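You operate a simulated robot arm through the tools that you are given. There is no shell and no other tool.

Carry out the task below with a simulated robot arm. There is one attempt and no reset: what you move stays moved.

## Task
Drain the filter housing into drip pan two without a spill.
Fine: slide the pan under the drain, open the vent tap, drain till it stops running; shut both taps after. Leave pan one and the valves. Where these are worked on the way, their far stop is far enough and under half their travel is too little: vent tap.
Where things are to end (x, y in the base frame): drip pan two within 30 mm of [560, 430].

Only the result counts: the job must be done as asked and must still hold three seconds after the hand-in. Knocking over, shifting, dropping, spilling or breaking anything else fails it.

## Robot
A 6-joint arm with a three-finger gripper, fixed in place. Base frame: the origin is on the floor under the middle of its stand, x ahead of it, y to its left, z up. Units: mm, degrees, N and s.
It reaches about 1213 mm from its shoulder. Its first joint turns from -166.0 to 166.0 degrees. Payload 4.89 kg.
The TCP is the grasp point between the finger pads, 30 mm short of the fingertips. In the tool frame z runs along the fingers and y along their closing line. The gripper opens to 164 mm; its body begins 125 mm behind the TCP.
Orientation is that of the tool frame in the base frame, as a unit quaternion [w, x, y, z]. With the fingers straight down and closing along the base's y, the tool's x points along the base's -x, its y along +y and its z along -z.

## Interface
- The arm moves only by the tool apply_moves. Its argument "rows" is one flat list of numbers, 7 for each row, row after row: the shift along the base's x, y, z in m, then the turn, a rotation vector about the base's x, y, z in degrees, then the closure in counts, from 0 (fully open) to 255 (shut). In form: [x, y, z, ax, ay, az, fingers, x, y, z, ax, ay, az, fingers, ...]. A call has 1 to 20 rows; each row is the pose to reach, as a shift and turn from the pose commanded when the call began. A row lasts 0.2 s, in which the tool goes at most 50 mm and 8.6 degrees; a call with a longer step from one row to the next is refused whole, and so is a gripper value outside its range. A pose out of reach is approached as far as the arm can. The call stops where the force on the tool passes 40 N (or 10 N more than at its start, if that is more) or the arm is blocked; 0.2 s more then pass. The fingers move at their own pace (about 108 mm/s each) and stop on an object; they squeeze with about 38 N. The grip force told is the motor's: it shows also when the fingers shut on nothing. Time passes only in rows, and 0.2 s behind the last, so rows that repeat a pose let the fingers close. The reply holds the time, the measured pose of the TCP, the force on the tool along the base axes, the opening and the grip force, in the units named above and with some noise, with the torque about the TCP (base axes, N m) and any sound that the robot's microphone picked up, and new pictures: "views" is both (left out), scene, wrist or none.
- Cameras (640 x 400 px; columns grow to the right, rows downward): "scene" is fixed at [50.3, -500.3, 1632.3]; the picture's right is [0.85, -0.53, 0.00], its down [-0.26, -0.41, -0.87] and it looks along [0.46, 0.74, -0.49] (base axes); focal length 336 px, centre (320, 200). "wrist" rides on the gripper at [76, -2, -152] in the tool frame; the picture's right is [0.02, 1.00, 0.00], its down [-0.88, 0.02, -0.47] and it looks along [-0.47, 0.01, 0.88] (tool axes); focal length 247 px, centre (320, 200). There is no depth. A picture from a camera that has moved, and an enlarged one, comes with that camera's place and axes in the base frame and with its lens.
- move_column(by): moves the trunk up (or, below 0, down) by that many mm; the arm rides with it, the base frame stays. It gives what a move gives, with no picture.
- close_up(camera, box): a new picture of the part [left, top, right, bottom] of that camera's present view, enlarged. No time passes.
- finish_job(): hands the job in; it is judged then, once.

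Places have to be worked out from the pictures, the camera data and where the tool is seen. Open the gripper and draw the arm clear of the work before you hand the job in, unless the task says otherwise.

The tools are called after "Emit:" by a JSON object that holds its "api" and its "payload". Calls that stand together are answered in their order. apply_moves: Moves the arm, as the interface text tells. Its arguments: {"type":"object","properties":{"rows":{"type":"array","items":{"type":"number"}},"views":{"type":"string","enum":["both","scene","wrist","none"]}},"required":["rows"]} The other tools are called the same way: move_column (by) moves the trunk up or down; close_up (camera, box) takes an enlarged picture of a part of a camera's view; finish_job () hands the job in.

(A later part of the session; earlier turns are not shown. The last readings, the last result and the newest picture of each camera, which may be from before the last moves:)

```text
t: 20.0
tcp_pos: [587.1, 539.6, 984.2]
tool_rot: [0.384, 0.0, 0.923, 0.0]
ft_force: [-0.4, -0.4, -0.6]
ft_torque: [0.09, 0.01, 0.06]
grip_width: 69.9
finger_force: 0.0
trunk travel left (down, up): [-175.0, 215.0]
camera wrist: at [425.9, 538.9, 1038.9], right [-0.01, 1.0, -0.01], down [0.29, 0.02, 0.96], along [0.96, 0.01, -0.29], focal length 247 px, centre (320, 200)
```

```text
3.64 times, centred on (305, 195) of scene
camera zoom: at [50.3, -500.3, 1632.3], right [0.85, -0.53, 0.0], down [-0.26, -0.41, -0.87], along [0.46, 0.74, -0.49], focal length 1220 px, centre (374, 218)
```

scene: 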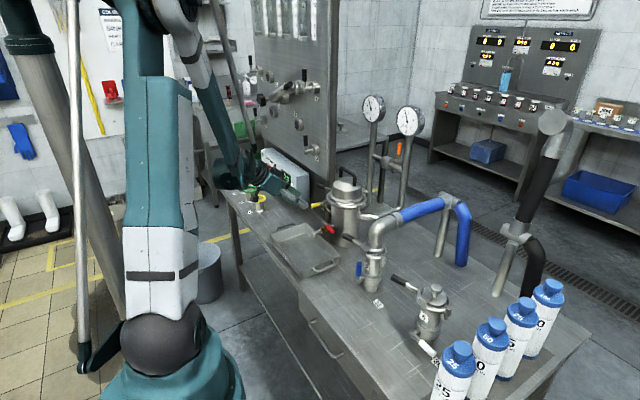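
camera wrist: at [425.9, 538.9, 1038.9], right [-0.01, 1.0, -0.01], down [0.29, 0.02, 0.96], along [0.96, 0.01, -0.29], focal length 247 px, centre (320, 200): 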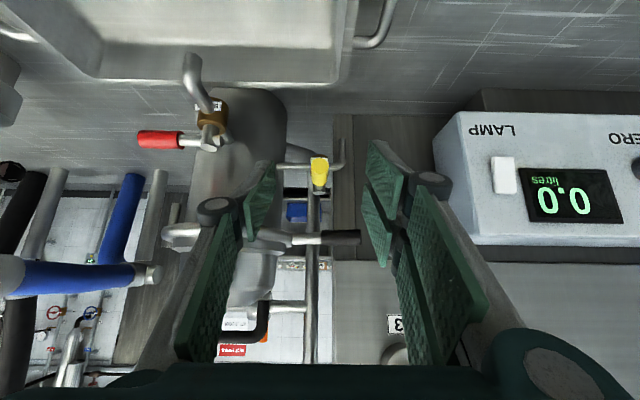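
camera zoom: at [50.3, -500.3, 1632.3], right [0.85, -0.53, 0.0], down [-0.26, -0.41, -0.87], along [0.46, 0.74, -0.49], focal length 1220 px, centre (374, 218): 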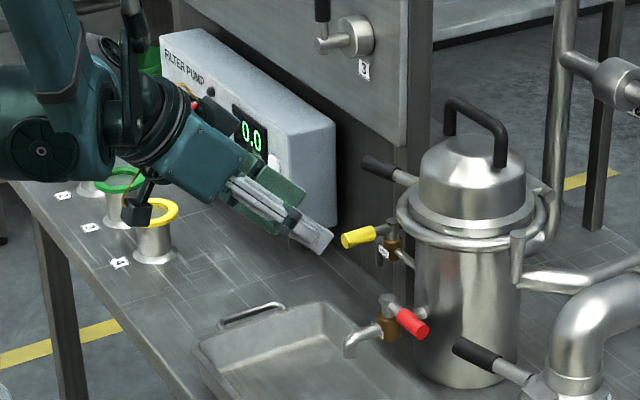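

Yellow handle: axis at y≈540.5, z≈930, end at x≈658, pivot x≈723; the clamp lever's underside is at z≈987 and the vent outlet elbow at about [723, 570, 905]. I straddle the outer end of the handle with a ~45 mm gap at TCP ≈ [665, 540.5, 940].

Emit:
{"api": "apply_moves", "payload": {"rows": [0.01, 0.001, -0.006, 0, 0, 0, 185, 0.025, 0.001, -0.014, 0, 0, 0, 185, 0.04, 0.001, -0.022, 0, 0, 0, 185, 0.055, 0.001, -0.031, 0, 0, 0, 185, 0.068, 0.001, -0.039, 0, 0, 0, 185, 0.078, 0.001, -0.044, 0, 0, 0, 185], "views": "both"}}

Emit:
{"api": "close_up", "payload": {"camera": "wrist", "box": [230, 100, 430, 250]}}

Emit:
{"api": "close_up", "payload": {"camera": "scene", "box": [270, 160, 380, 240]}}

```text
t: 21.4
tcp_pos: [664.1, 542.3, 940.1]
tool_rot: [0.383, 0.0, 0.924, 0.0]
ft_force: [-0.1, 0.2, -0.8]
ft_torque: [0.02, 0.01, 0.02]
grip_width: 45.4
finger_force: 0.1
trunk travel left (down, up): [-175.0, 215.0]
camera wrist: at [503.6, 542.0, 995.2], right [-0.01, 1.0, -0.02], down [0.29, 0.02, 0.96], along [0.96, 0.01, -0.29], focal length 247 px, centre (320, 200)
```

scene: 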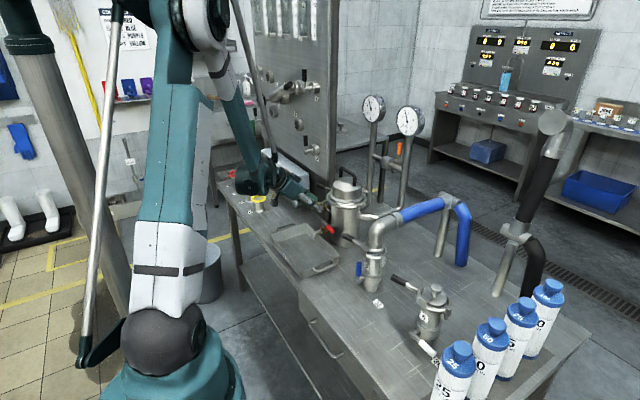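
wrist: 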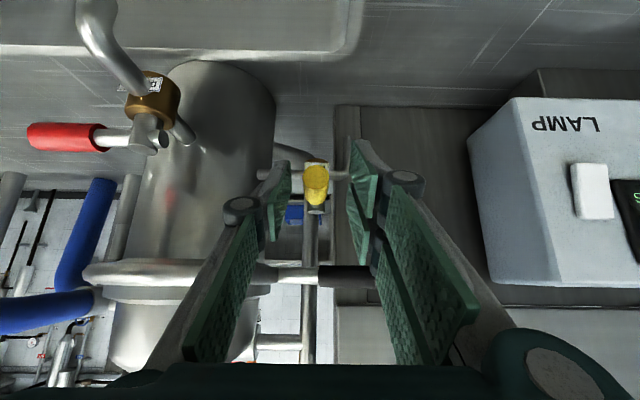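

```text
2.67 times, centred on (330, 175) of wrist
camera zoom: at [503.6, 542.0, 995.2], right [-0.01, 1.0, -0.02], down [0.29, 0.02, 0.96], along [0.96, 0.01, -0.29], focal length 659 px, centre (293, 267)
```

zoom: 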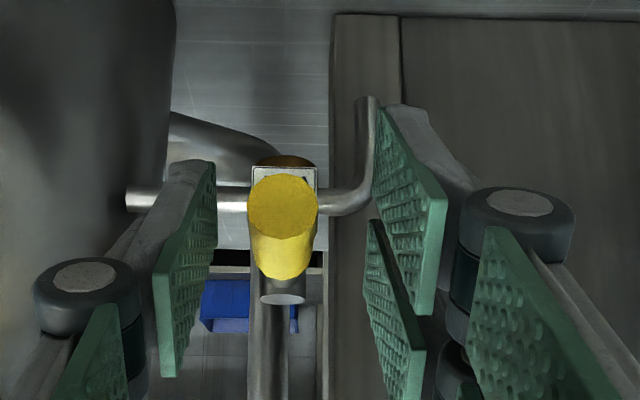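

```text
5.00 times, centred on (325, 200) of scene
camera zoom: at [50.3, -500.3, 1632.3], right [0.85, -0.53, 0.0], down [-0.26, -0.41, -0.87], along [0.46, 0.74, -0.49], focal length 1678 px, centre (295, 200)
```

zoom: 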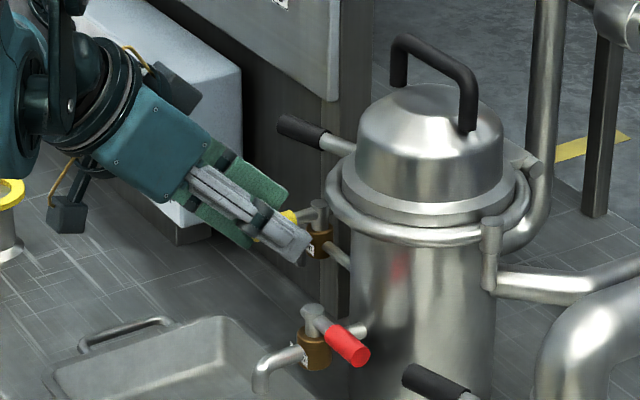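

The handle sits between the pads (axis y≈540.4, z≈931). I narrow the gap to ~30 mm and push the first ~20° clockwise (toward +y), watching the force to confirm it turns that way.

Emit:
{"api": "apply_moves", "payload": {"rows": [0, 0.001, 0, 0, 0, 0, 208, 0, 0.003, 0, 0, 0, 0, 208, 0.0005, 0.008, 0, 0, 0, -4, 208, 0.0015, 0.014, 0, 0, 0, -8, 208, 0.0025, 0.019, 0, 0, 0, -11, 208, 0.0033, 0.0226, 0, 0, 0, -14, 208], "views": "both"}}

Emit:
{"api": "close_up", "payload": {"camera": "wrist", "box": [230, 100, 430, 250]}}

```text
t: 22.8
tcp_pos: [667.2, 564.9, 940.6]
tool_rot: [0.379, 0.113, 0.917, -0.047]
ft_force: [0.4, -0.4, -0.5]
ft_torque: [0.04, 0.07, 0.01]
grip_width: 30.4
finger_force: 0.0
trunk travel left (down, up): [-175.0, 215.0]
camera wrist: at [510.2, 602.7, 994.7], right [0.23, 0.97, -0.01], down [0.28, -0.05, 0.96], along [0.93, -0.22, -0.29], focal length 247 px, centre (320, 200)
```

scene: 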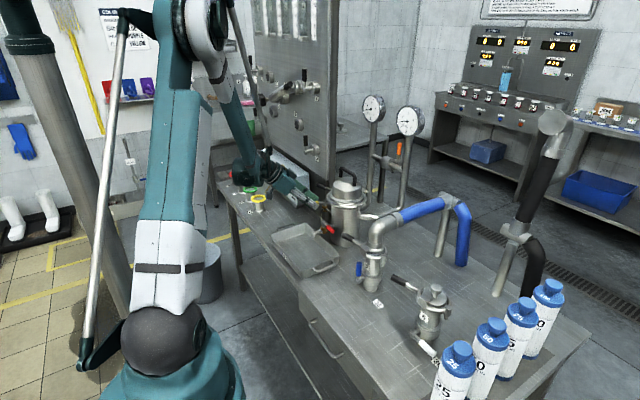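
wrist: 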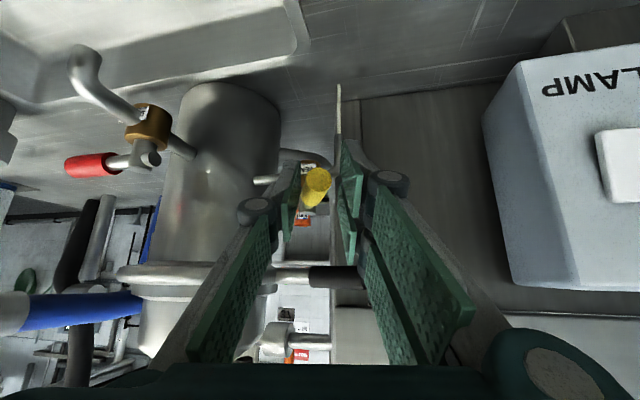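

```text
2.67 times, centred on (330, 175) of wrist
camera zoom: at [510.2, 602.7, 994.7], right [0.23, 0.97, -0.01], down [0.28, -0.05, 0.96], along [0.93, -0.22, -0.29], focal length 659 px, centre (293, 267)
```

zoom: 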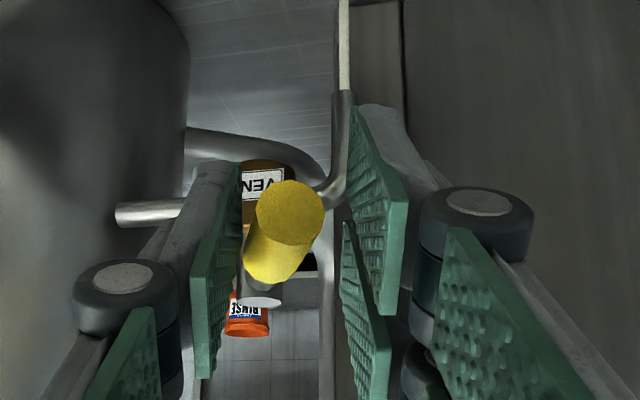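

The handle turned freely (no force). There is a pale vertical line by the vent outlet; I zoom in to see whether it is a stream or just an edge.

Emit:
{"api": "close_up", "payload": {"camera": "wrist", "box": [300, 60, 380, 185]}}

Emit:
{"api": "close_up", "payload": {"camera": "scene", "box": [290, 170, 350, 240]}}

```text
3.20 times, centred on (340, 122) of wrist
camera zoom: at [510.2, 602.7, 994.7], right [0.23, 0.97, -0.01], down [0.28, -0.05, 0.96], along [0.93, -0.22, -0.29], focal length 790 px, centre (256, 448)
```

zoom: 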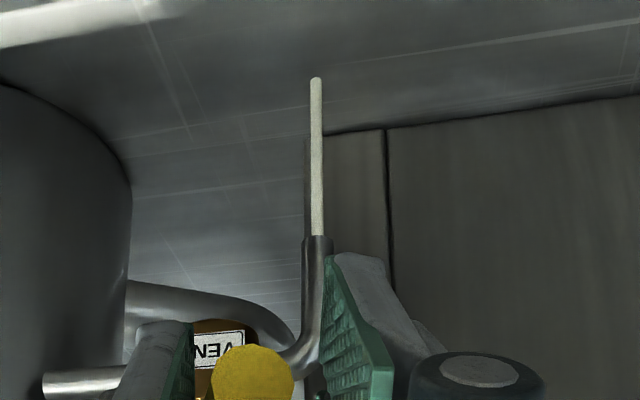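

```text
5.71 times, centred on (320, 205) of scene
camera zoom: at [50.3, -500.3, 1632.3], right [0.85, -0.53, 0.0], down [-0.26, -0.41, -0.87], along [0.46, 0.74, -0.49], focal length 1918 px, centre (320, 171)
```

zoom: 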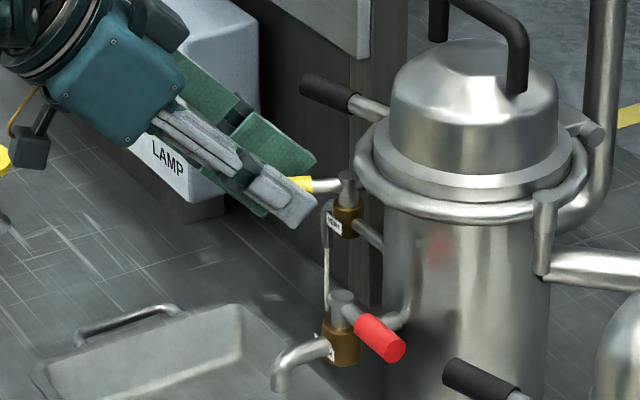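

A pale stream-like line now reaches from the vent outlet down to the bench. Before moving on I look closer for wetness on the bench and at what it is.

Emit:
{"api": "close_up", "payload": {"camera": "scene", "box": [308, 200, 340, 232]}}

Emit:
{"api": "close_up", "payload": {"camera": "wrist", "box": [315, 70, 365, 150]}}

Emit:
{"api": "close_up", "payload": {"camera": "scene", "box": [340, 90, 430, 150]}}

```text
12.50 times, centred on (324, 216) of scene
camera zoom: at [50.3, -500.3, 1632.3], right [0.85, -0.53, 0.0], down [-0.26, -0.41, -0.87], along [0.46, 0.74, -0.49], focal length 4195 px, centre (270, 0)
```

zoom: 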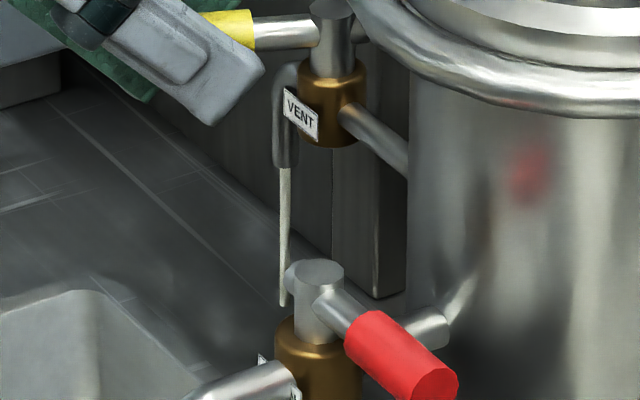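

```text
5.00 times, centred on (340, 110) of wrist
camera zoom: at [510.2, 602.7, 994.7], right [0.23, 0.97, -0.01], down [0.28, -0.05, 0.96], along [0.93, -0.22, -0.29], focal length 1235 px, centre (220, 650)
```

zoom: 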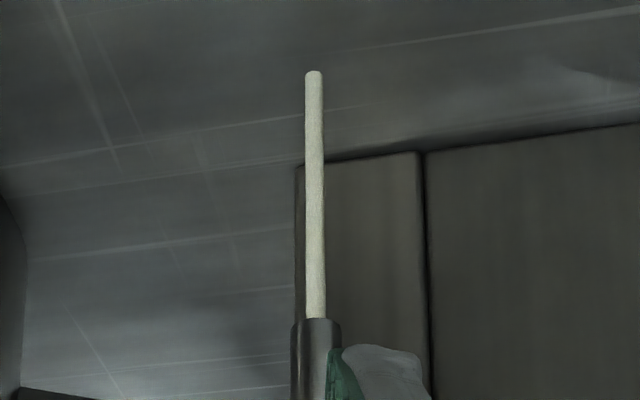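

```text
6.67 times, centred on (385, 120) of scene
camera zoom: at [50.3, -500.3, 1632.3], right [0.85, -0.53, 0.0], down [-0.26, -0.41, -0.87], along [0.46, 0.74, -0.49], focal length 2237 px, centre (-113, 733)
```

zoom: 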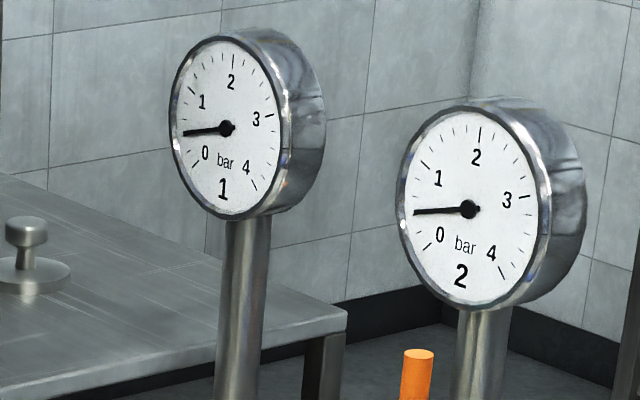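

The pressure gauges have dropped from about 1.6 bar at the start to about 0.4 bar: the vent is relieving the housing's pressure, so that line is its vent jet. I continue turning the vent handle to about 62°.

Emit:
{"api": "apply_moves", "payload": {"rows": [0.004, 0.0085, 0, 0, 0, -7, 208, 0.0095, 0.0166, 0, 0, 0, -14, 208, 0.016, 0.0235, 0, 0, 0, -21, 208, 0.024, 0.0294, 0, 0, 0, -28, 208, 0.0275, 0.0315, 0, 0, 0, -31, 208], "views": "both"}}

Emit:
{"api": "close_up", "payload": {"camera": "wrist", "box": [230, 80, 430, 280]}}

Emit:
{"api": "close_up", "payload": {"camera": "scene", "box": [290, 150, 360, 235]}}

Emit:
{"api": "close_up", "payload": {"camera": "scene", "box": [340, 90, 430, 150]}}

```text
t: 24.0
tcp_pos: [693.0, 595.5, 940.9]
tool_rot: [0.353, 0.354, 0.854, -0.146]
ft_force: [-18.3, -0.4, -9.8]
ft_torque: [0.62, 0.27, -1.01]
grip_width: 30.7
finger_force: 37.6
trunk travel left (down, up): [-175.0, 215.0]
camera wrist: at [578.2, 710.4, 994.9], right [0.7, 0.72, -0.02], down [0.22, -0.19, 0.96], along [0.68, -0.67, -0.29], focal length 247 px, centre (320, 200)
```

scene: 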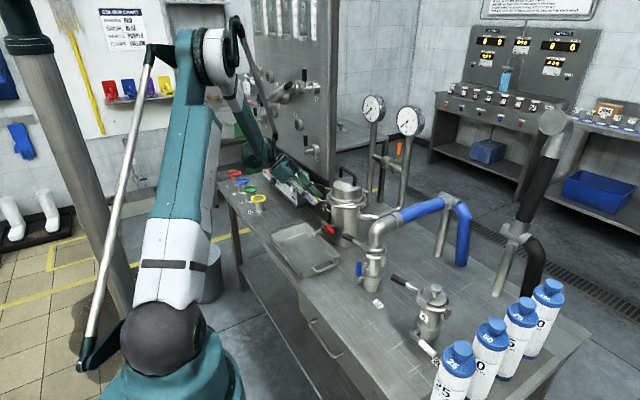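
wrist: 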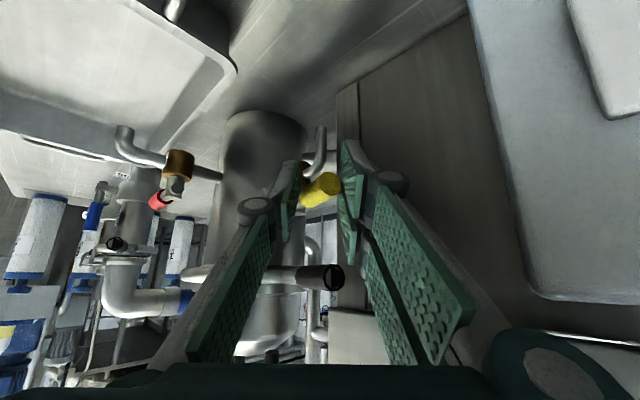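

```text
2.00 times, centred on (330, 180) of wrist
camera zoom: at [578.2, 710.4, 994.9], right [0.7, 0.72, -0.02], down [0.22, -0.19, 0.96], along [0.68, -0.67, -0.29], focal length 494 px, centre (300, 240)
```

zoom: 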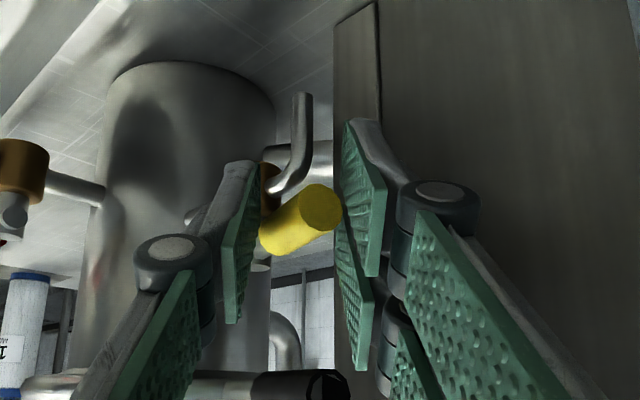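

```text
4.71 times, centred on (325, 192) of scene
camera zoom: at [50.3, -500.3, 1632.3], right [0.85, -0.53, 0.0], down [-0.26, -0.41, -0.87], along [0.46, 0.74, -0.49], focal length 1579 px, centre (296, 235)
```

zoom: 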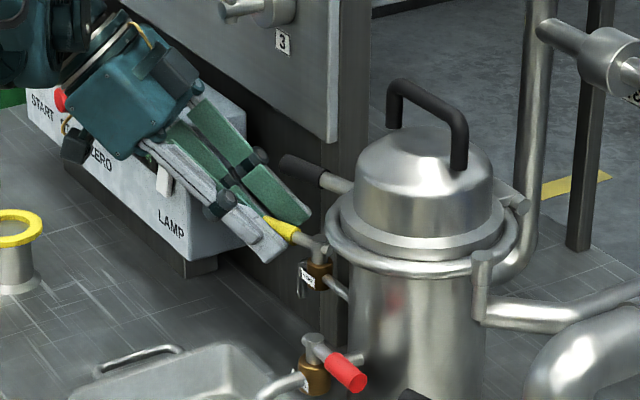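

```text
6.67 times, centred on (385, 120) of scene
camera zoom: at [50.3, -500.3, 1632.3], right [0.85, -0.53, 0.0], down [-0.26, -0.41, -0.87], along [0.46, 0.74, -0.49], focal length 2237 px, centre (-113, 733)
```

zoom: 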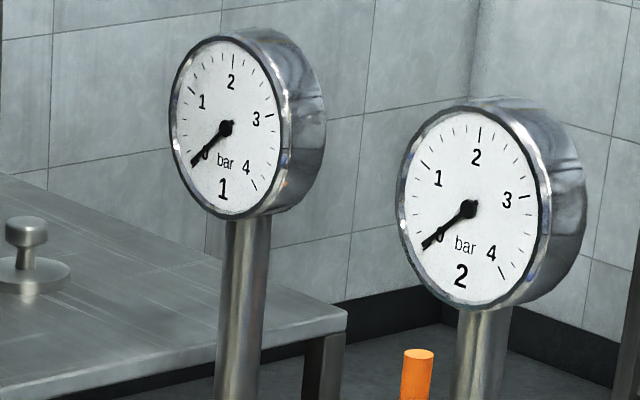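

Gauges read 0 bar and the jet has stopped; the handle measures about 71° turned (past half), now pinched lightly between pads. I open a little to release it and back out along the handle's own direction, away from the lever.

Emit:
{"api": "apply_moves", "payload": {"rows": [0, 0, 0, 0, 0, 0, 200, 0, 0, 0, 0, 0, 0, 193, -0.001, 0.002, 0.001, 0, 0, 0, 193, -0.004, 0.008, 0.006, 0, 0, 0, 193, -0.008, 0.017, 0.012, 0, 0, 0, 193, -0.012, 0.026, 0.019, 0, 0, 0, 193, -0.017, 0.036, 0.026, 0, 0, 0, 193, -0.021, 0.045, 0.034, 0, 0, 0, 193], "views": "both"}}

Emit:
{"api": "close_up", "payload": {"camera": "wrist", "box": [200, 60, 420, 280]}}

Emit:
{"api": "close_up", "payload": {"camera": "scene", "box": [290, 150, 360, 235]}}

```text
t: 25.8
tcp_pos: [672.8, 638.5, 975.0]
tool_rot: [0.354, 0.354, 0.853, -0.147]
ft_force: [-15.2, -27.8, -10.1]
ft_torque: [0.03, -0.4, 1.03]
grip_width: 28.4
finger_force: 0.1
trunk travel left (down, up): [-175.0, 215.0]
camera wrist: at [558.9, 753.4, 1030.7], right [0.7, 0.72, -0.02], down [0.22, -0.19, 0.96], along [0.68, -0.67, -0.29], focal length 247 px, centre (320, 200)
```

scene: 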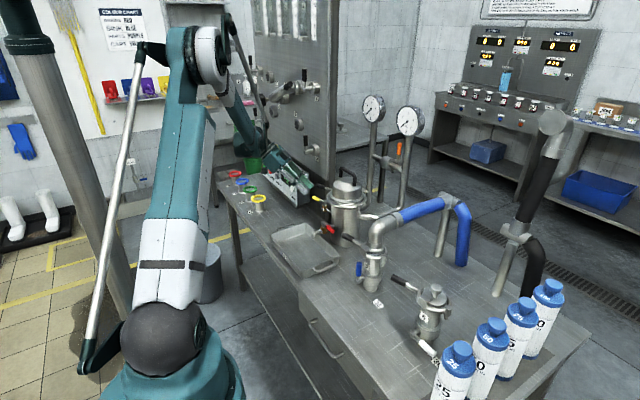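
wrist: 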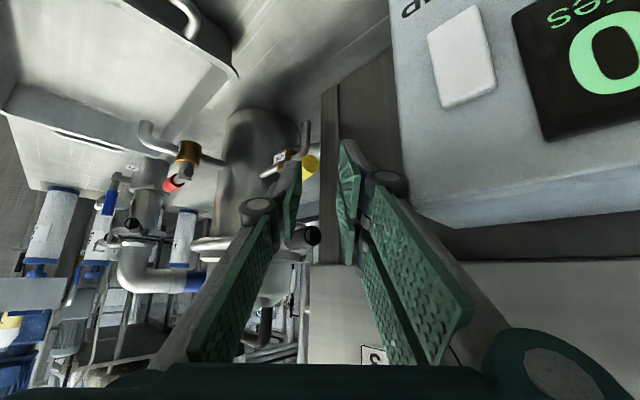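

```text
1.82 times, centred on (310, 170) of wrist
camera zoom: at [558.9, 753.4, 1030.7], right [0.7, 0.72, -0.02], down [0.22, -0.19, 0.96], along [0.68, -0.67, -0.29], focal length 449 px, centre (338, 254)
```

zoom: 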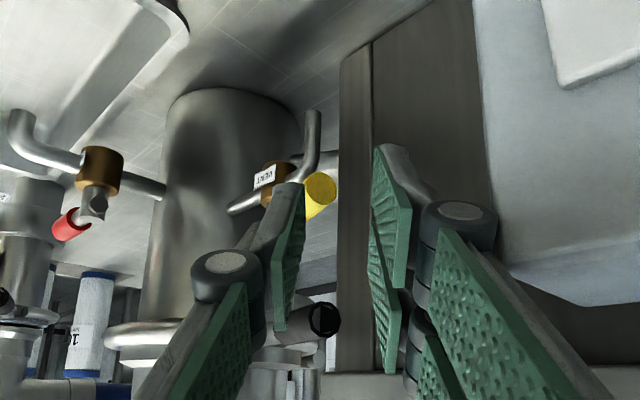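

```text
4.71 times, centred on (325, 192) of scene
camera zoom: at [50.3, -500.3, 1632.3], right [0.85, -0.53, 0.0], down [-0.26, -0.41, -0.87], along [0.46, 0.74, -0.49], focal length 1579 px, centre (296, 235)
```

zoom: 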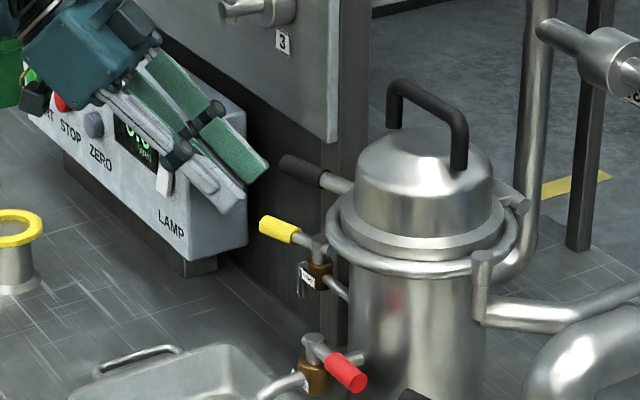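

The fingers have touched something on the +y side (force about -28 N in y, width pressed to 28 mm) – most likely the pump box corner. I back off right away toward -y/-x, keeping the fingers narrow.

Emit:
{"api": "apply_moves", "payload": {"rows": [-0.006, -0.008, 0, 0, 0, 0, 212, -0.014, -0.012, 0, 0, 0, 0, 212, -0.026, -0.014, 0.002, 0, 0, 0, 212, -0.04, -0.014, 0.006, 0, 0, 0, 212], "views": "both"}}

Emit:
{"api": "close_up", "payload": {"camera": "scene", "box": [210, 120, 360, 240]}}

```text
t: 26.8
tcp_pos: [633.4, 624.7, 981.2]
tool_rot: [0.354, 0.354, 0.853, -0.147]
ft_force: [0.6, 0.3, 0.7]
ft_torque: [-0.04, 0.02, -0.03]
grip_width: 27.6
finger_force: 0.1
trunk travel left (down, up): [-175.0, 215.0]
camera wrist: at [519.1, 739.0, 1036.2], right [0.7, 0.72, -0.02], down [0.22, -0.19, 0.96], along [0.68, -0.67, -0.29], focal length 247 px, centre (320, 200)
```

scene: 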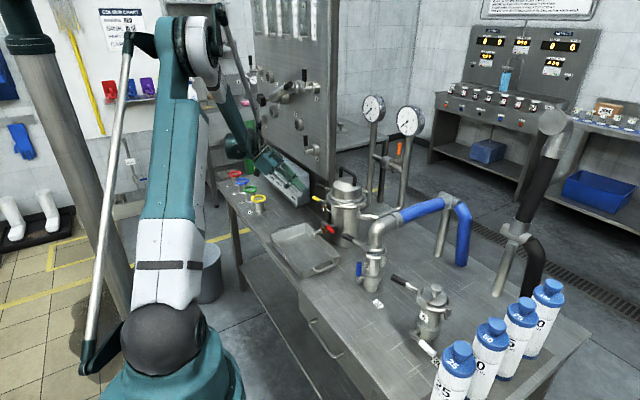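
wrist: 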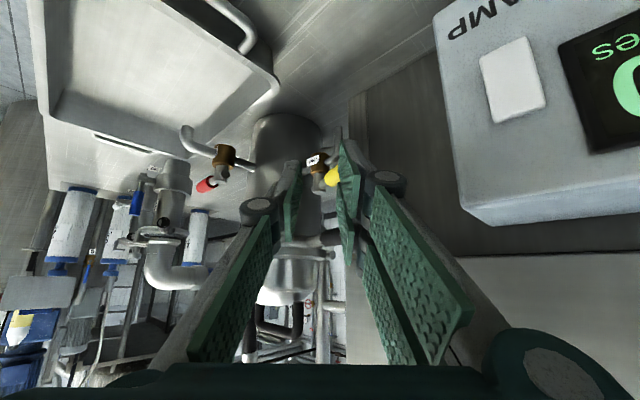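

```text
3.33 times, centred on (285, 180) of scene
camera zoom: at [50.3, -500.3, 1632.3], right [0.85, -0.53, 0.0], down [-0.26, -0.41, -0.87], along [0.46, 0.74, -0.49], focal length 1119 px, centre (437, 267)
```

zoom: 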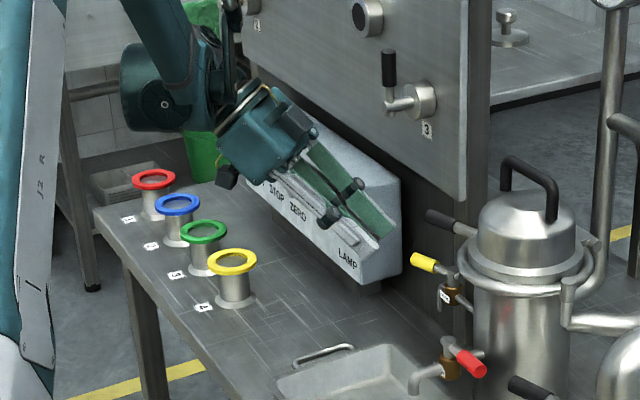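

No contact force now. I retake the same crop as at the start to check whether the pump box moved at all.

Emit:
{"api": "close_up", "payload": {"camera": "scene", "box": [210, 140, 410, 265]}}

```text
3.20 times, centred on (310, 202) of scene
camera zoom: at [50.3, -500.3, 1632.3], right [0.85, -0.53, 0.0], down [-0.26, -0.41, -0.87], along [0.46, 0.74, -0.49], focal length 1074 px, centre (352, 192)
```

zoom: 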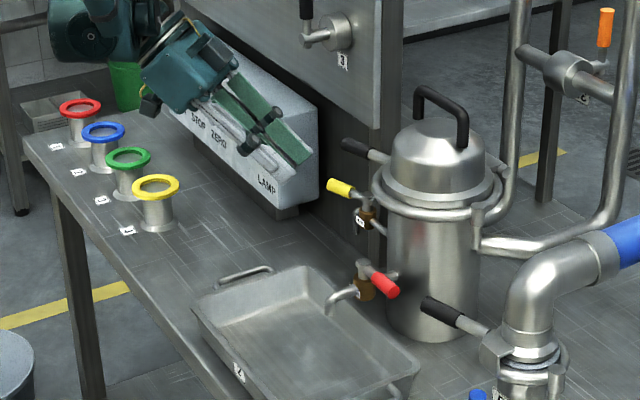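

The pump box looks unmoved, the vent handle stands open at ~70°, and gauges read zero. Now I swing back at height to a standoff beside the red drain handle, yawing +100° so the tool points toward its pivot.

Emit:
{"api": "apply_moves", "payload": {"rows": [-0.02, 0, 0.015, 0, 0, 5, 212, -0.045, -0.01, 0.03, 0, 0, 12, 212, -0.07, -0.03, 0.045, 0, 0, 20, 200, -0.09, -0.055, 0.06, 0, 0, 28, 185, -0.1, -0.085, 0.065, 0, 0, 36, 185, -0.105, -0.115, 0.065, 0, 0, 44, 185, -0.105, -0.145, 0.065, 0, 0, 52, 185, -0.105, -0.175, 0.065, 0, 0, 60, 185, -0.1, -0.205, 0.065, 0, 0, 68, 185, -0.09, -0.235, 0.06, 0, 0, 76, 185, -0.075, -0.262, 0.05, 0, 0, 84, 185, -0.055, -0.285, 0.035, 0, 0, 92, 185, -0.038, -0.3, 0.015, 0, 0, 98, 185, -0.028, -0.304, 0.002, 0, 0, 100, 185], "views": "both"}}

Emit:
{"api": "close_up", "payload": {"camera": "wrist", "box": [220, 80, 440, 280]}}

Emit:
{"api": "close_up", "payload": {"camera": "scene", "box": [250, 150, 410, 270]}}

```text
t: 29.8
tcp_pos: [607.5, 323.9, 984.9]
tool_rot: [0.341, -0.426, 0.819, 0.177]
ft_force: [-1.0, -0.5, -0.5]
ft_torque: [-0.02, -0.05, -0.05]
grip_width: 45.0
finger_force: 0.0
trunk travel left (down, up): [-175.0, 215.0]
camera wrist: at [517.4, 191.0, 1038.0], right [-0.83, 0.56, -0.02], down [0.15, 0.25, 0.96], along [0.54, 0.79, -0.29], focal length 247 px, centre (320, 200)
```

scene: 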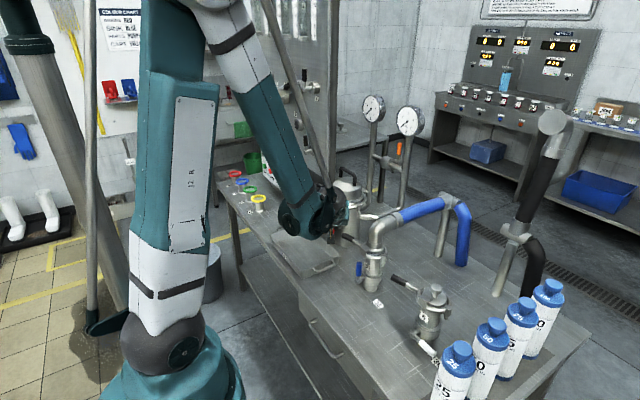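
wrist: 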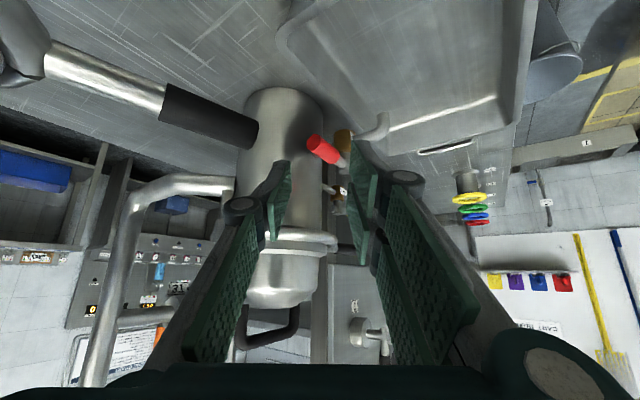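

```text
2.00 times, centred on (330, 180) of wrist
camera zoom: at [517.4, 191.0, 1038.0], right [-0.83, 0.56, -0.02], down [0.15, 0.25, 0.96], along [0.54, 0.79, -0.29], focal length 494 px, centre (300, 240)
```

zoom: 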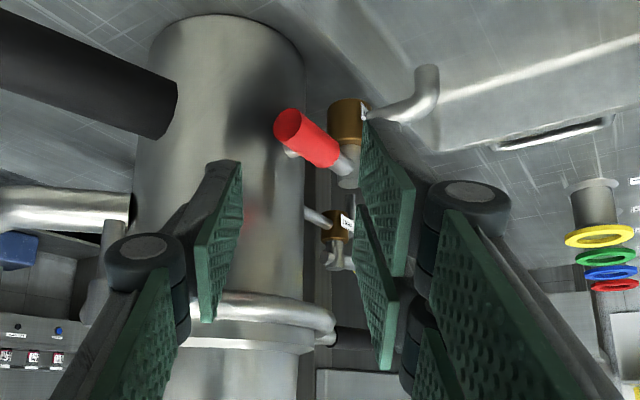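

```text
3.33 times, centred on (330, 210) of scene
camera zoom: at [50.3, -500.3, 1632.3], right [0.85, -0.53, 0.0], down [-0.26, -0.41, -0.87], along [0.46, 0.74, -0.49], focal length 1119 px, centre (287, 167)
```

zoom: 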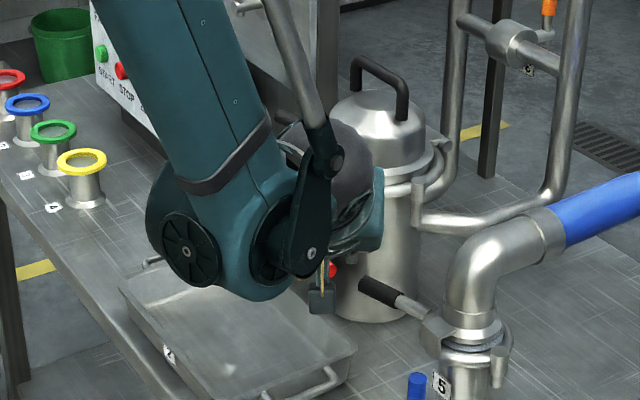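

The red handle's end measures ≈[645, 366, 914], as expected, lying between the finger openings ahead. I move in along the tool axis to straddle it at TCP ≈ [637, 367, 926].

Emit:
{"api": "apply_moves", "payload": {"rows": [0.006, 0.009, -0.012, 0, 0, 0, 185, 0.012, 0.018, -0.025, 0, 0, 0, 185, 0.019, 0.028, -0.038, 0, 0, 0, 185, 0.025, 0.037, -0.05, 0, 0, 0, 185, 0.0295, 0.043, -0.059, 0, 0, 0, 185], "views": "wrist"}}

Emit:
{"api": "close_up", "payload": {"camera": "wrist", "box": [220, 80, 440, 280]}}

```text
t: 31.0
tcp_pos: [634.0, 366.8, 922.0]
tool_rot: [0.34, -0.427, 0.819, 0.177]
ft_force: [0.1, 0.0, -0.3]
ft_torque: [0.0, 0.01, -0.02]
grip_width: 45.2
finger_force: 0.1
trunk travel left (down, up): [-175.0, 215.0]
camera wrist: at [543.3, 234.1, 976.3], right [-0.83, 0.56, -0.02], down [0.15, 0.25, 0.96], along [0.54, 0.79, -0.29], focal length 247 px, centre (320, 200)
```

wrist: 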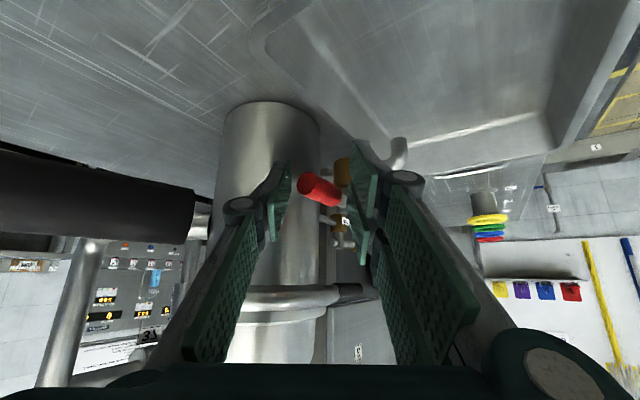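

```text
2.00 times, centred on (330, 180) of wrist
camera zoom: at [543.3, 234.1, 976.3], right [-0.83, 0.56, -0.02], down [0.15, 0.25, 0.96], along [0.54, 0.79, -0.29], focal length 494 px, centre (300, 240)
```

zoom: 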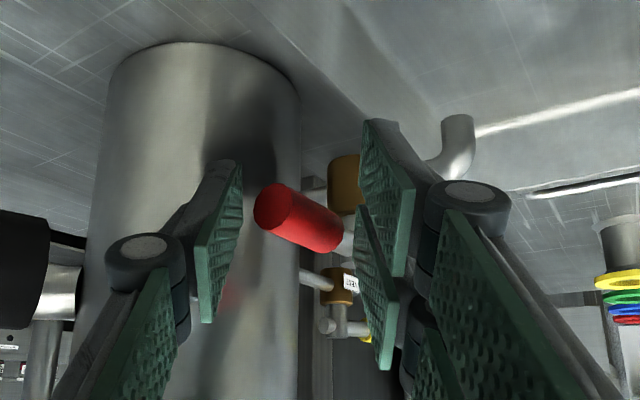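

The red handle lies between the pads. I narrow the gap to ~34 mm and push it the first ~20° toward -x, checking that it turns and where any flow lands.

Emit:
{"api": "apply_moves", "payload": {"rows": [0, 0.001, 0, 0, 0, 0, 195, 0, 0.001, 0, 0, 0, 0, 202, -0.005, 0.001, 0, 0, 0, -2.75, 202, -0.01, 0.003, 0, 0, 0, -5.5, 202, -0.015, 0.005, 0, 0, 0, -8.25, 202, -0.02, 0.0075, 0, 0, 0, -11, 202], "views": "both"}}

Emit:
{"api": "close_up", "payload": {"camera": "wrist", "box": [220, 60, 440, 280]}}

Emit:
{"api": "close_up", "payload": {"camera": "scene", "box": [250, 160, 400, 270]}}

```text
t: 32.4
tcp_pos: [615.8, 373.4, 923.6]
tool_rot: [0.355, -0.345, 0.857, 0.142]
ft_force: [0.9, 0.1, -0.7]
ft_torque: [0.03, 0.04, 0.05]
grip_width: 33.9
finger_force: 0.0
trunk travel left (down, up): [-175.0, 215.0]
camera wrist: at [501.4, 260.4, 978.3], right [-0.7, 0.71, -0.01], down [0.19, 0.21, 0.96], along [0.68, 0.67, -0.29], focal length 247 px, centre (320, 200)
```

scene: 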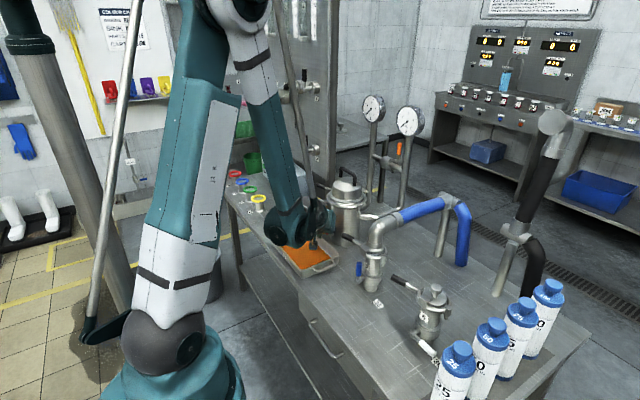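
wrist: 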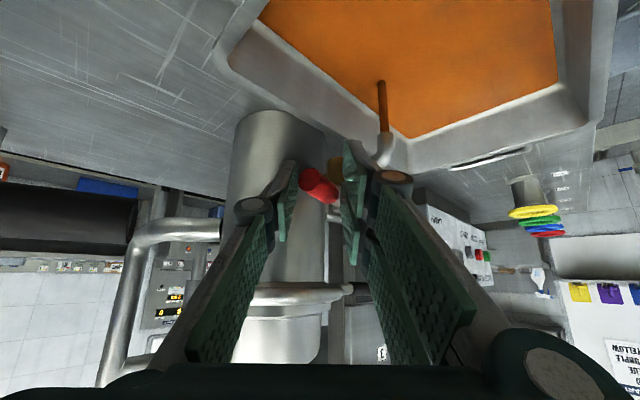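

```text
1.82 times, centred on (330, 170) of wrist
camera zoom: at [501.4, 260.4, 978.3], right [-0.7, 0.71, -0.01], down [0.19, 0.21, 0.96], along [0.68, 0.67, -0.29], focal length 449 px, centre (302, 254)
```

zoom: 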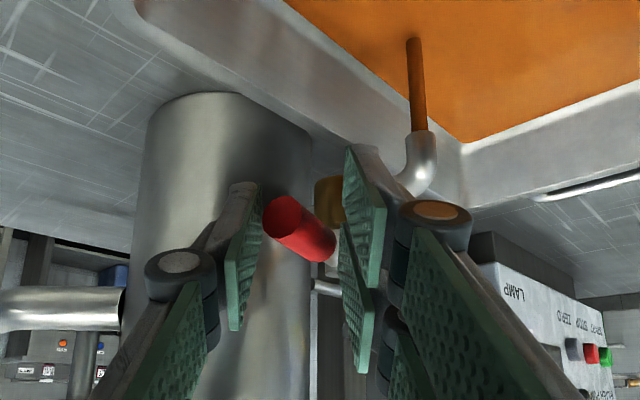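

```text
3.64 times, centred on (325, 215) of scene
camera zoom: at [50.3, -500.3, 1632.3], right [0.85, -0.53, 0.0], down [-0.26, -0.41, -0.87], along [0.46, 0.74, -0.49], focal length 1220 px, centre (302, 146)
```

zoom: 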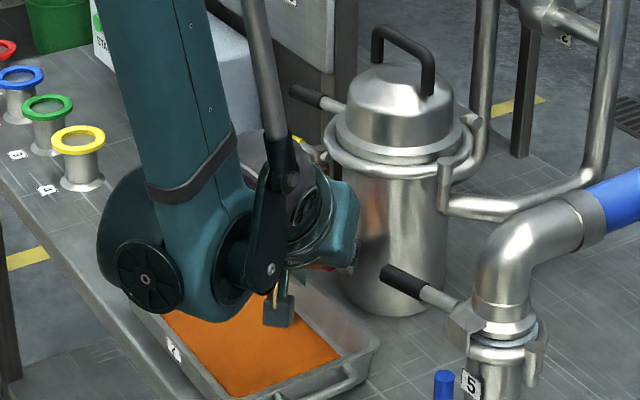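

Orange liquid is running from the spout into pan two, in the middle of it. I hold still for about a second to see the level's rate of rise.

Emit:
{"api": "apply_moves", "payload": {"rows": [0, 0, 0, 0, 0, 0, 202, 0, 0, 0, 0, 0, 0, 202, 0, 0, 0, 0, 0, 0, 202, 0, 0, 0, 0, 0, 0, 202, 0, 0, 0, 0, 0, 0, 202], "views": "both"}}

Emit:
{"api": "close_up", "payload": {"camera": "wrist", "box": [240, 0, 620, 200]}}

Emit:
{"api": "close_up", "payload": {"camera": "scene", "box": [270, 220, 370, 285]}}

```text
t: 33.6
tcp_pos: [614.7, 372.9, 924.2]
tool_rot: [0.354, -0.346, 0.857, 0.143]
ft_force: [0.0, -0.2, 0.6]
ft_torque: [-0.05, -0.01, -0.03]
grip_width: 34.3
finger_force: 0.0
trunk travel left (down, up): [-175.0, 215.0]
camera wrist: at [501.0, 260.2, 978.5], right [-0.71, 0.71, -0.02], down [0.19, 0.21, 0.96], along [0.68, 0.67, -0.29], focal length 247 px, centre (320, 200)
```

scene: 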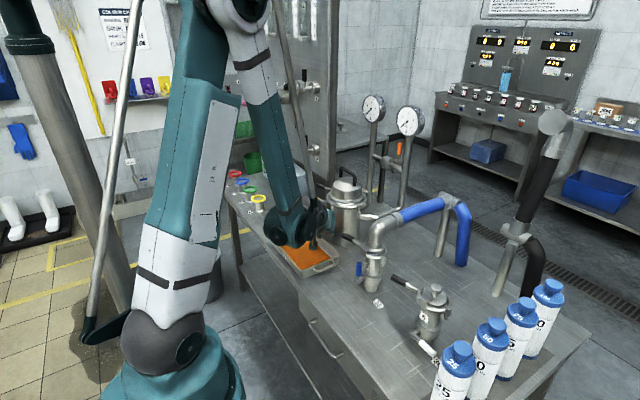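
wrist: 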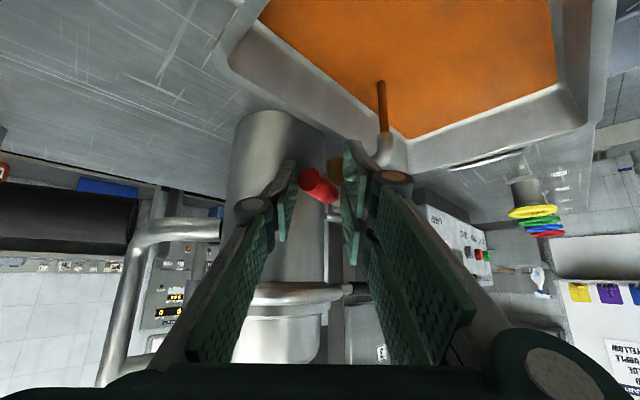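

```text
1.68 times, centred on (430, 100) of wrist
camera zoom: at [501.0, 260.2, 978.5], right [-0.71, 0.71, -0.02], down [0.19, 0.21, 0.96], along [0.68, 0.67, -0.29], focal length 416 px, centre (135, 368)
```

zoom: 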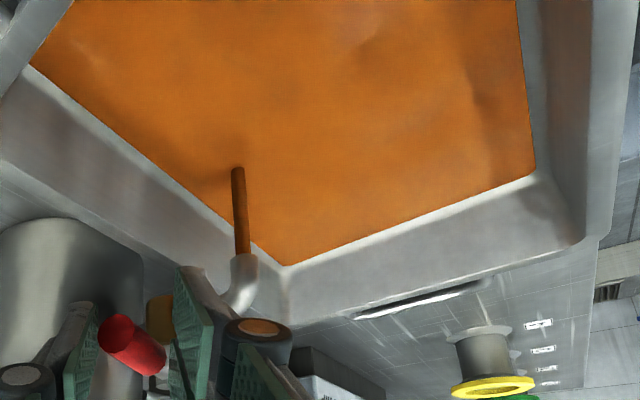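

```text
6.15 times, centred on (320, 252) of scene
camera zoom: at [50.3, -500.3, 1632.3], right [0.85, -0.53, 0.0], down [-0.26, -0.41, -0.87], along [0.46, 0.74, -0.49], focal length 2065 px, centre (320, -123)
```

zoom: 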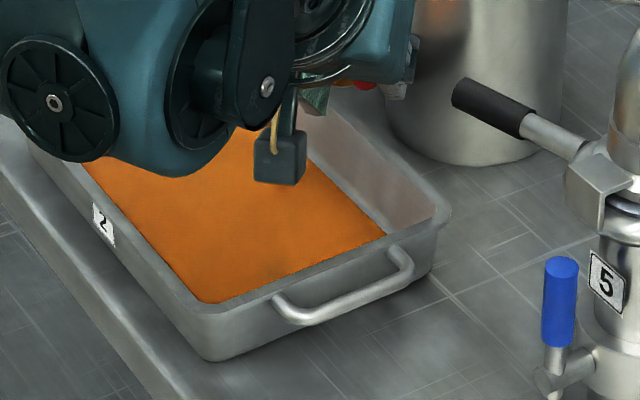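

The level rises slowly at this opening and the stream falls cleanly. Staying here keeps the fingers clear of the spout, so I wait 4 s and compare the level.

Emit:
{"api": "apply_moves", "payload": {"rows": [0, 0, 0, 0, 0, 0, 202, 0, 0, 0, 0, 0, 0, 202, 0, 0, 0, 0, 0, 0, 202, 0, 0, 0, 0, 0, 0, 202, 0, 0, 0, 0, 0, 0, 202, 0, 0, 0, 0, 0, 0, 202, 0, 0, 0, 0, 0, 0, 202, 0, 0, 0, 0, 0, 0, 202, 0, 0, 0, 0, 0, 0, 202, 0, 0, 0, 0, 0, 0, 202, 0, 0, 0, 0, 0, 0, 202, 0, 0, 0, 0, 0, 0, 202, 0, 0, 0, 0, 0, 0, 202, 0, 0, 0, 0, 0, 0, 202, 0, 0, 0, 0, 0, 0, 202, 0, 0, 0, 0, 0, 0, 202, 0, 0, 0, 0, 0, 0, 202, 0, 0, 0, 0, 0, 0, 202, 0, 0, 0, 0, 0, 0, 202, 0, 0, 0, 0, 0, 0, 202], "views": "both"}}

Emit:
{"api": "close_up", "payload": {"camera": "wrist", "box": [240, 0, 620, 200]}}

Emit:
{"api": "close_up", "payload": {"camera": "scene", "box": [270, 220, 370, 285]}}

```text
t: 37.8
tcp_pos: [616.1, 372.7, 924.7]
tool_rot: [0.355, -0.346, 0.857, 0.143]
ft_force: [-0.1, -0.3, 0.4]
ft_torque: [0.02, 0.01, 0.0]
grip_width: 34.0
finger_force: 0.2
trunk travel left (down, up): [-175.0, 215.0]
camera wrist: at [501.0, 260.2, 978.5], right [-0.71, 0.71, -0.02], down [0.19, 0.21, 0.96], along [0.68, 0.67, -0.29], focal length 247 px, centre (320, 200)
```

scene: 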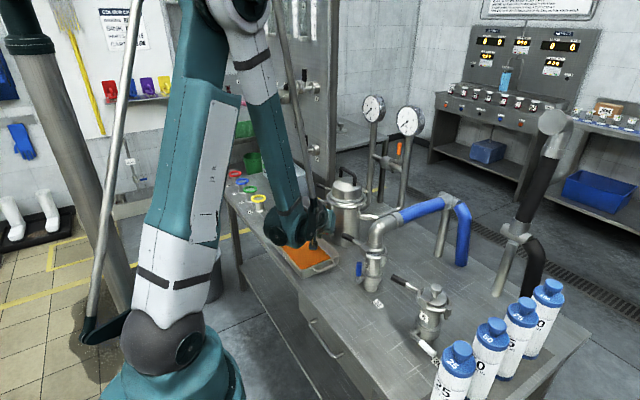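
wrist: 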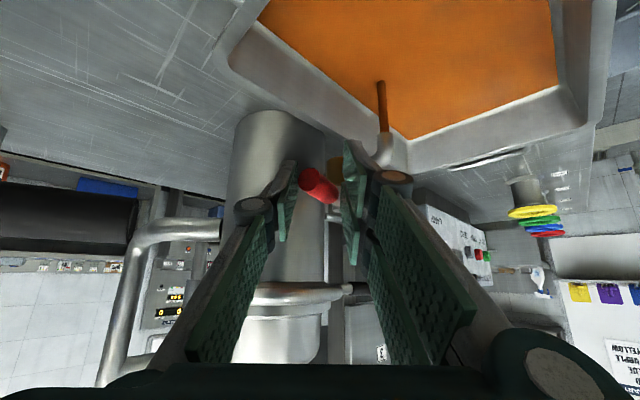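

```text
1.68 times, centred on (430, 100) of wrist
camera zoom: at [501.0, 260.2, 978.5], right [-0.71, 0.71, -0.02], down [0.19, 0.21, 0.96], along [0.68, 0.67, -0.29], focal length 416 px, centre (135, 368)
```

zoom: 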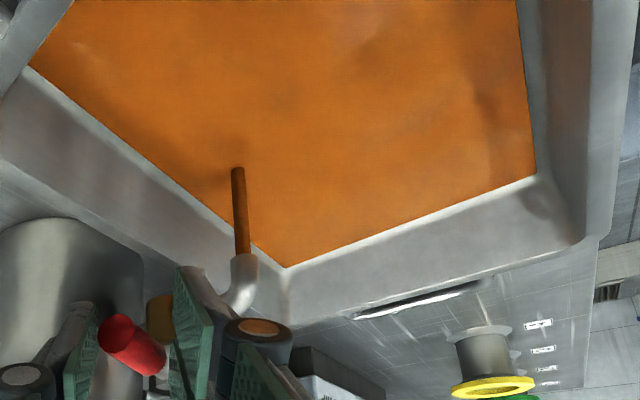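

```text
6.15 times, centred on (320, 252) of scene
camera zoom: at [50.3, -500.3, 1632.3], right [0.85, -0.53, 0.0], down [-0.26, -0.41, -0.87], along [0.46, 0.74, -0.49], focal length 2065 px, centre (320, -123)
```

zoom: 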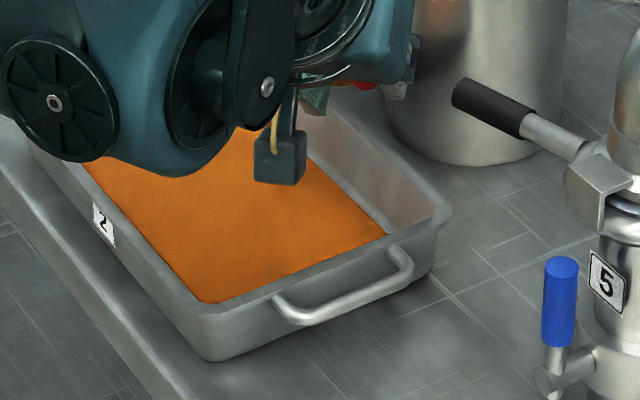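

The level crept only ~1 mm in 4 s, so I should open the drain further. To sweep over the spout with clearance I first bring the tool nearly upright around the handle (tilt 45°→7°), raising the TCP to z≈935.

Emit:
{"api": "apply_moves", "payload": {"rows": [0.001, 0.0015, 0.002, -5.3, 5.5, 0, 202, 0.002, 0.003, 0.005, -10.6, 10.9, 0, 202, 0.003, 0.0045, 0.007, -15.8, 16.4, 0, 202, 0.004, 0.006, 0.009, -21.1, 21.9, 0, 202, 0.005, 0.0075, 0.011, -26.4, 27.3, 0, 202], "views": "both"}}

Emit:
{"api": "close_up", "payload": {"camera": "wrist", "box": [220, 80, 440, 280]}}

Emit:
{"api": "close_up", "payload": {"camera": "scene", "box": [260, 160, 380, 270]}}

```text
t: 39.0
tcp_pos: [619.6, 380.1, 935.3]
tool_rot: [0.056, -0.374, 0.925, 0.022]
ft_force: [-0.6, -0.1, 0.7]
ft_torque: [0.1, -0.11, -0.01]
grip_width: 34.4
finger_force: 0.0
trunk travel left (down, up): [-175.0, 215.0]
camera wrist: at [553.7, 314.1, 1078.3], right [-0.71, 0.7, 0.0], down [0.57, 0.58, 0.58], along [0.41, 0.41, -0.82], focal length 247 px, centre (320, 200)
```

scene: 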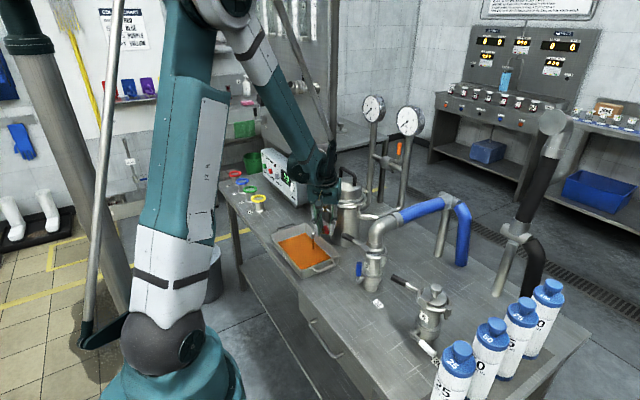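
wrist: 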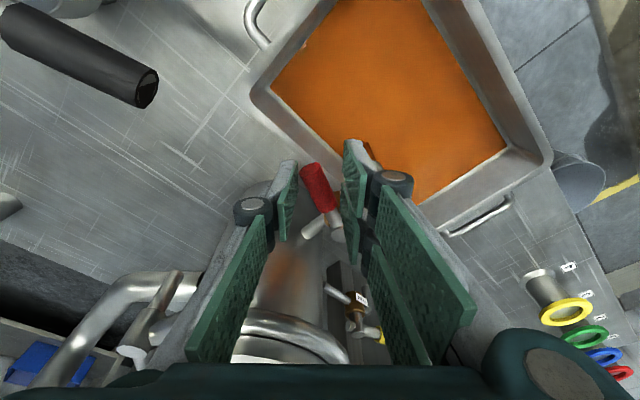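

```text
2.00 times, centred on (330, 180) of wrist
camera zoom: at [553.7, 314.1, 1078.3], right [-0.71, 0.7, 0.0], down [0.57, 0.58, 0.58], along [0.41, 0.41, -0.82], focal length 494 px, centre (300, 240)
```

zoom: 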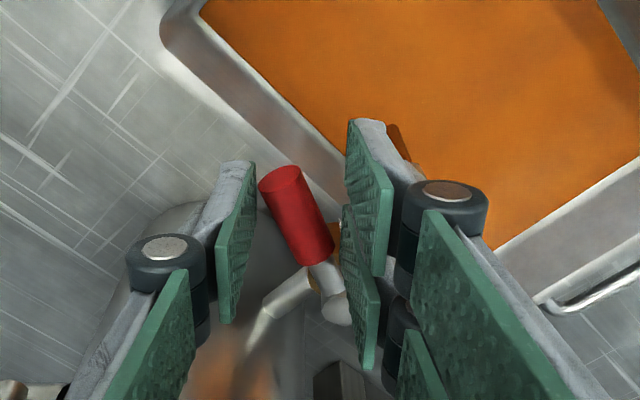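

```text
3.64 times, centred on (320, 215) of scene
camera zoom: at [50.3, -500.3, 1632.3], right [0.85, -0.53, 0.0], down [-0.26, -0.41, -0.87], along [0.46, 0.74, -0.49], focal length 1220 px, centre (320, 146)
```

zoom: 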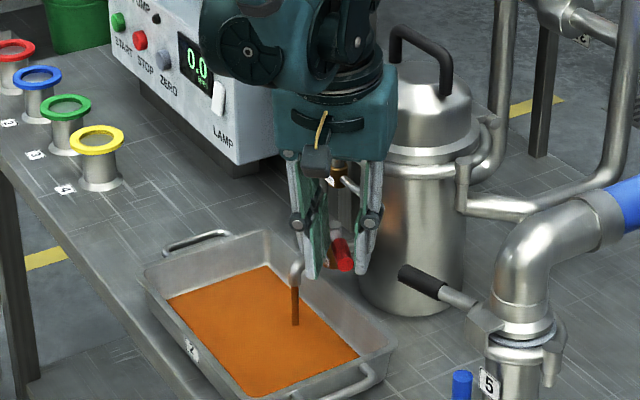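

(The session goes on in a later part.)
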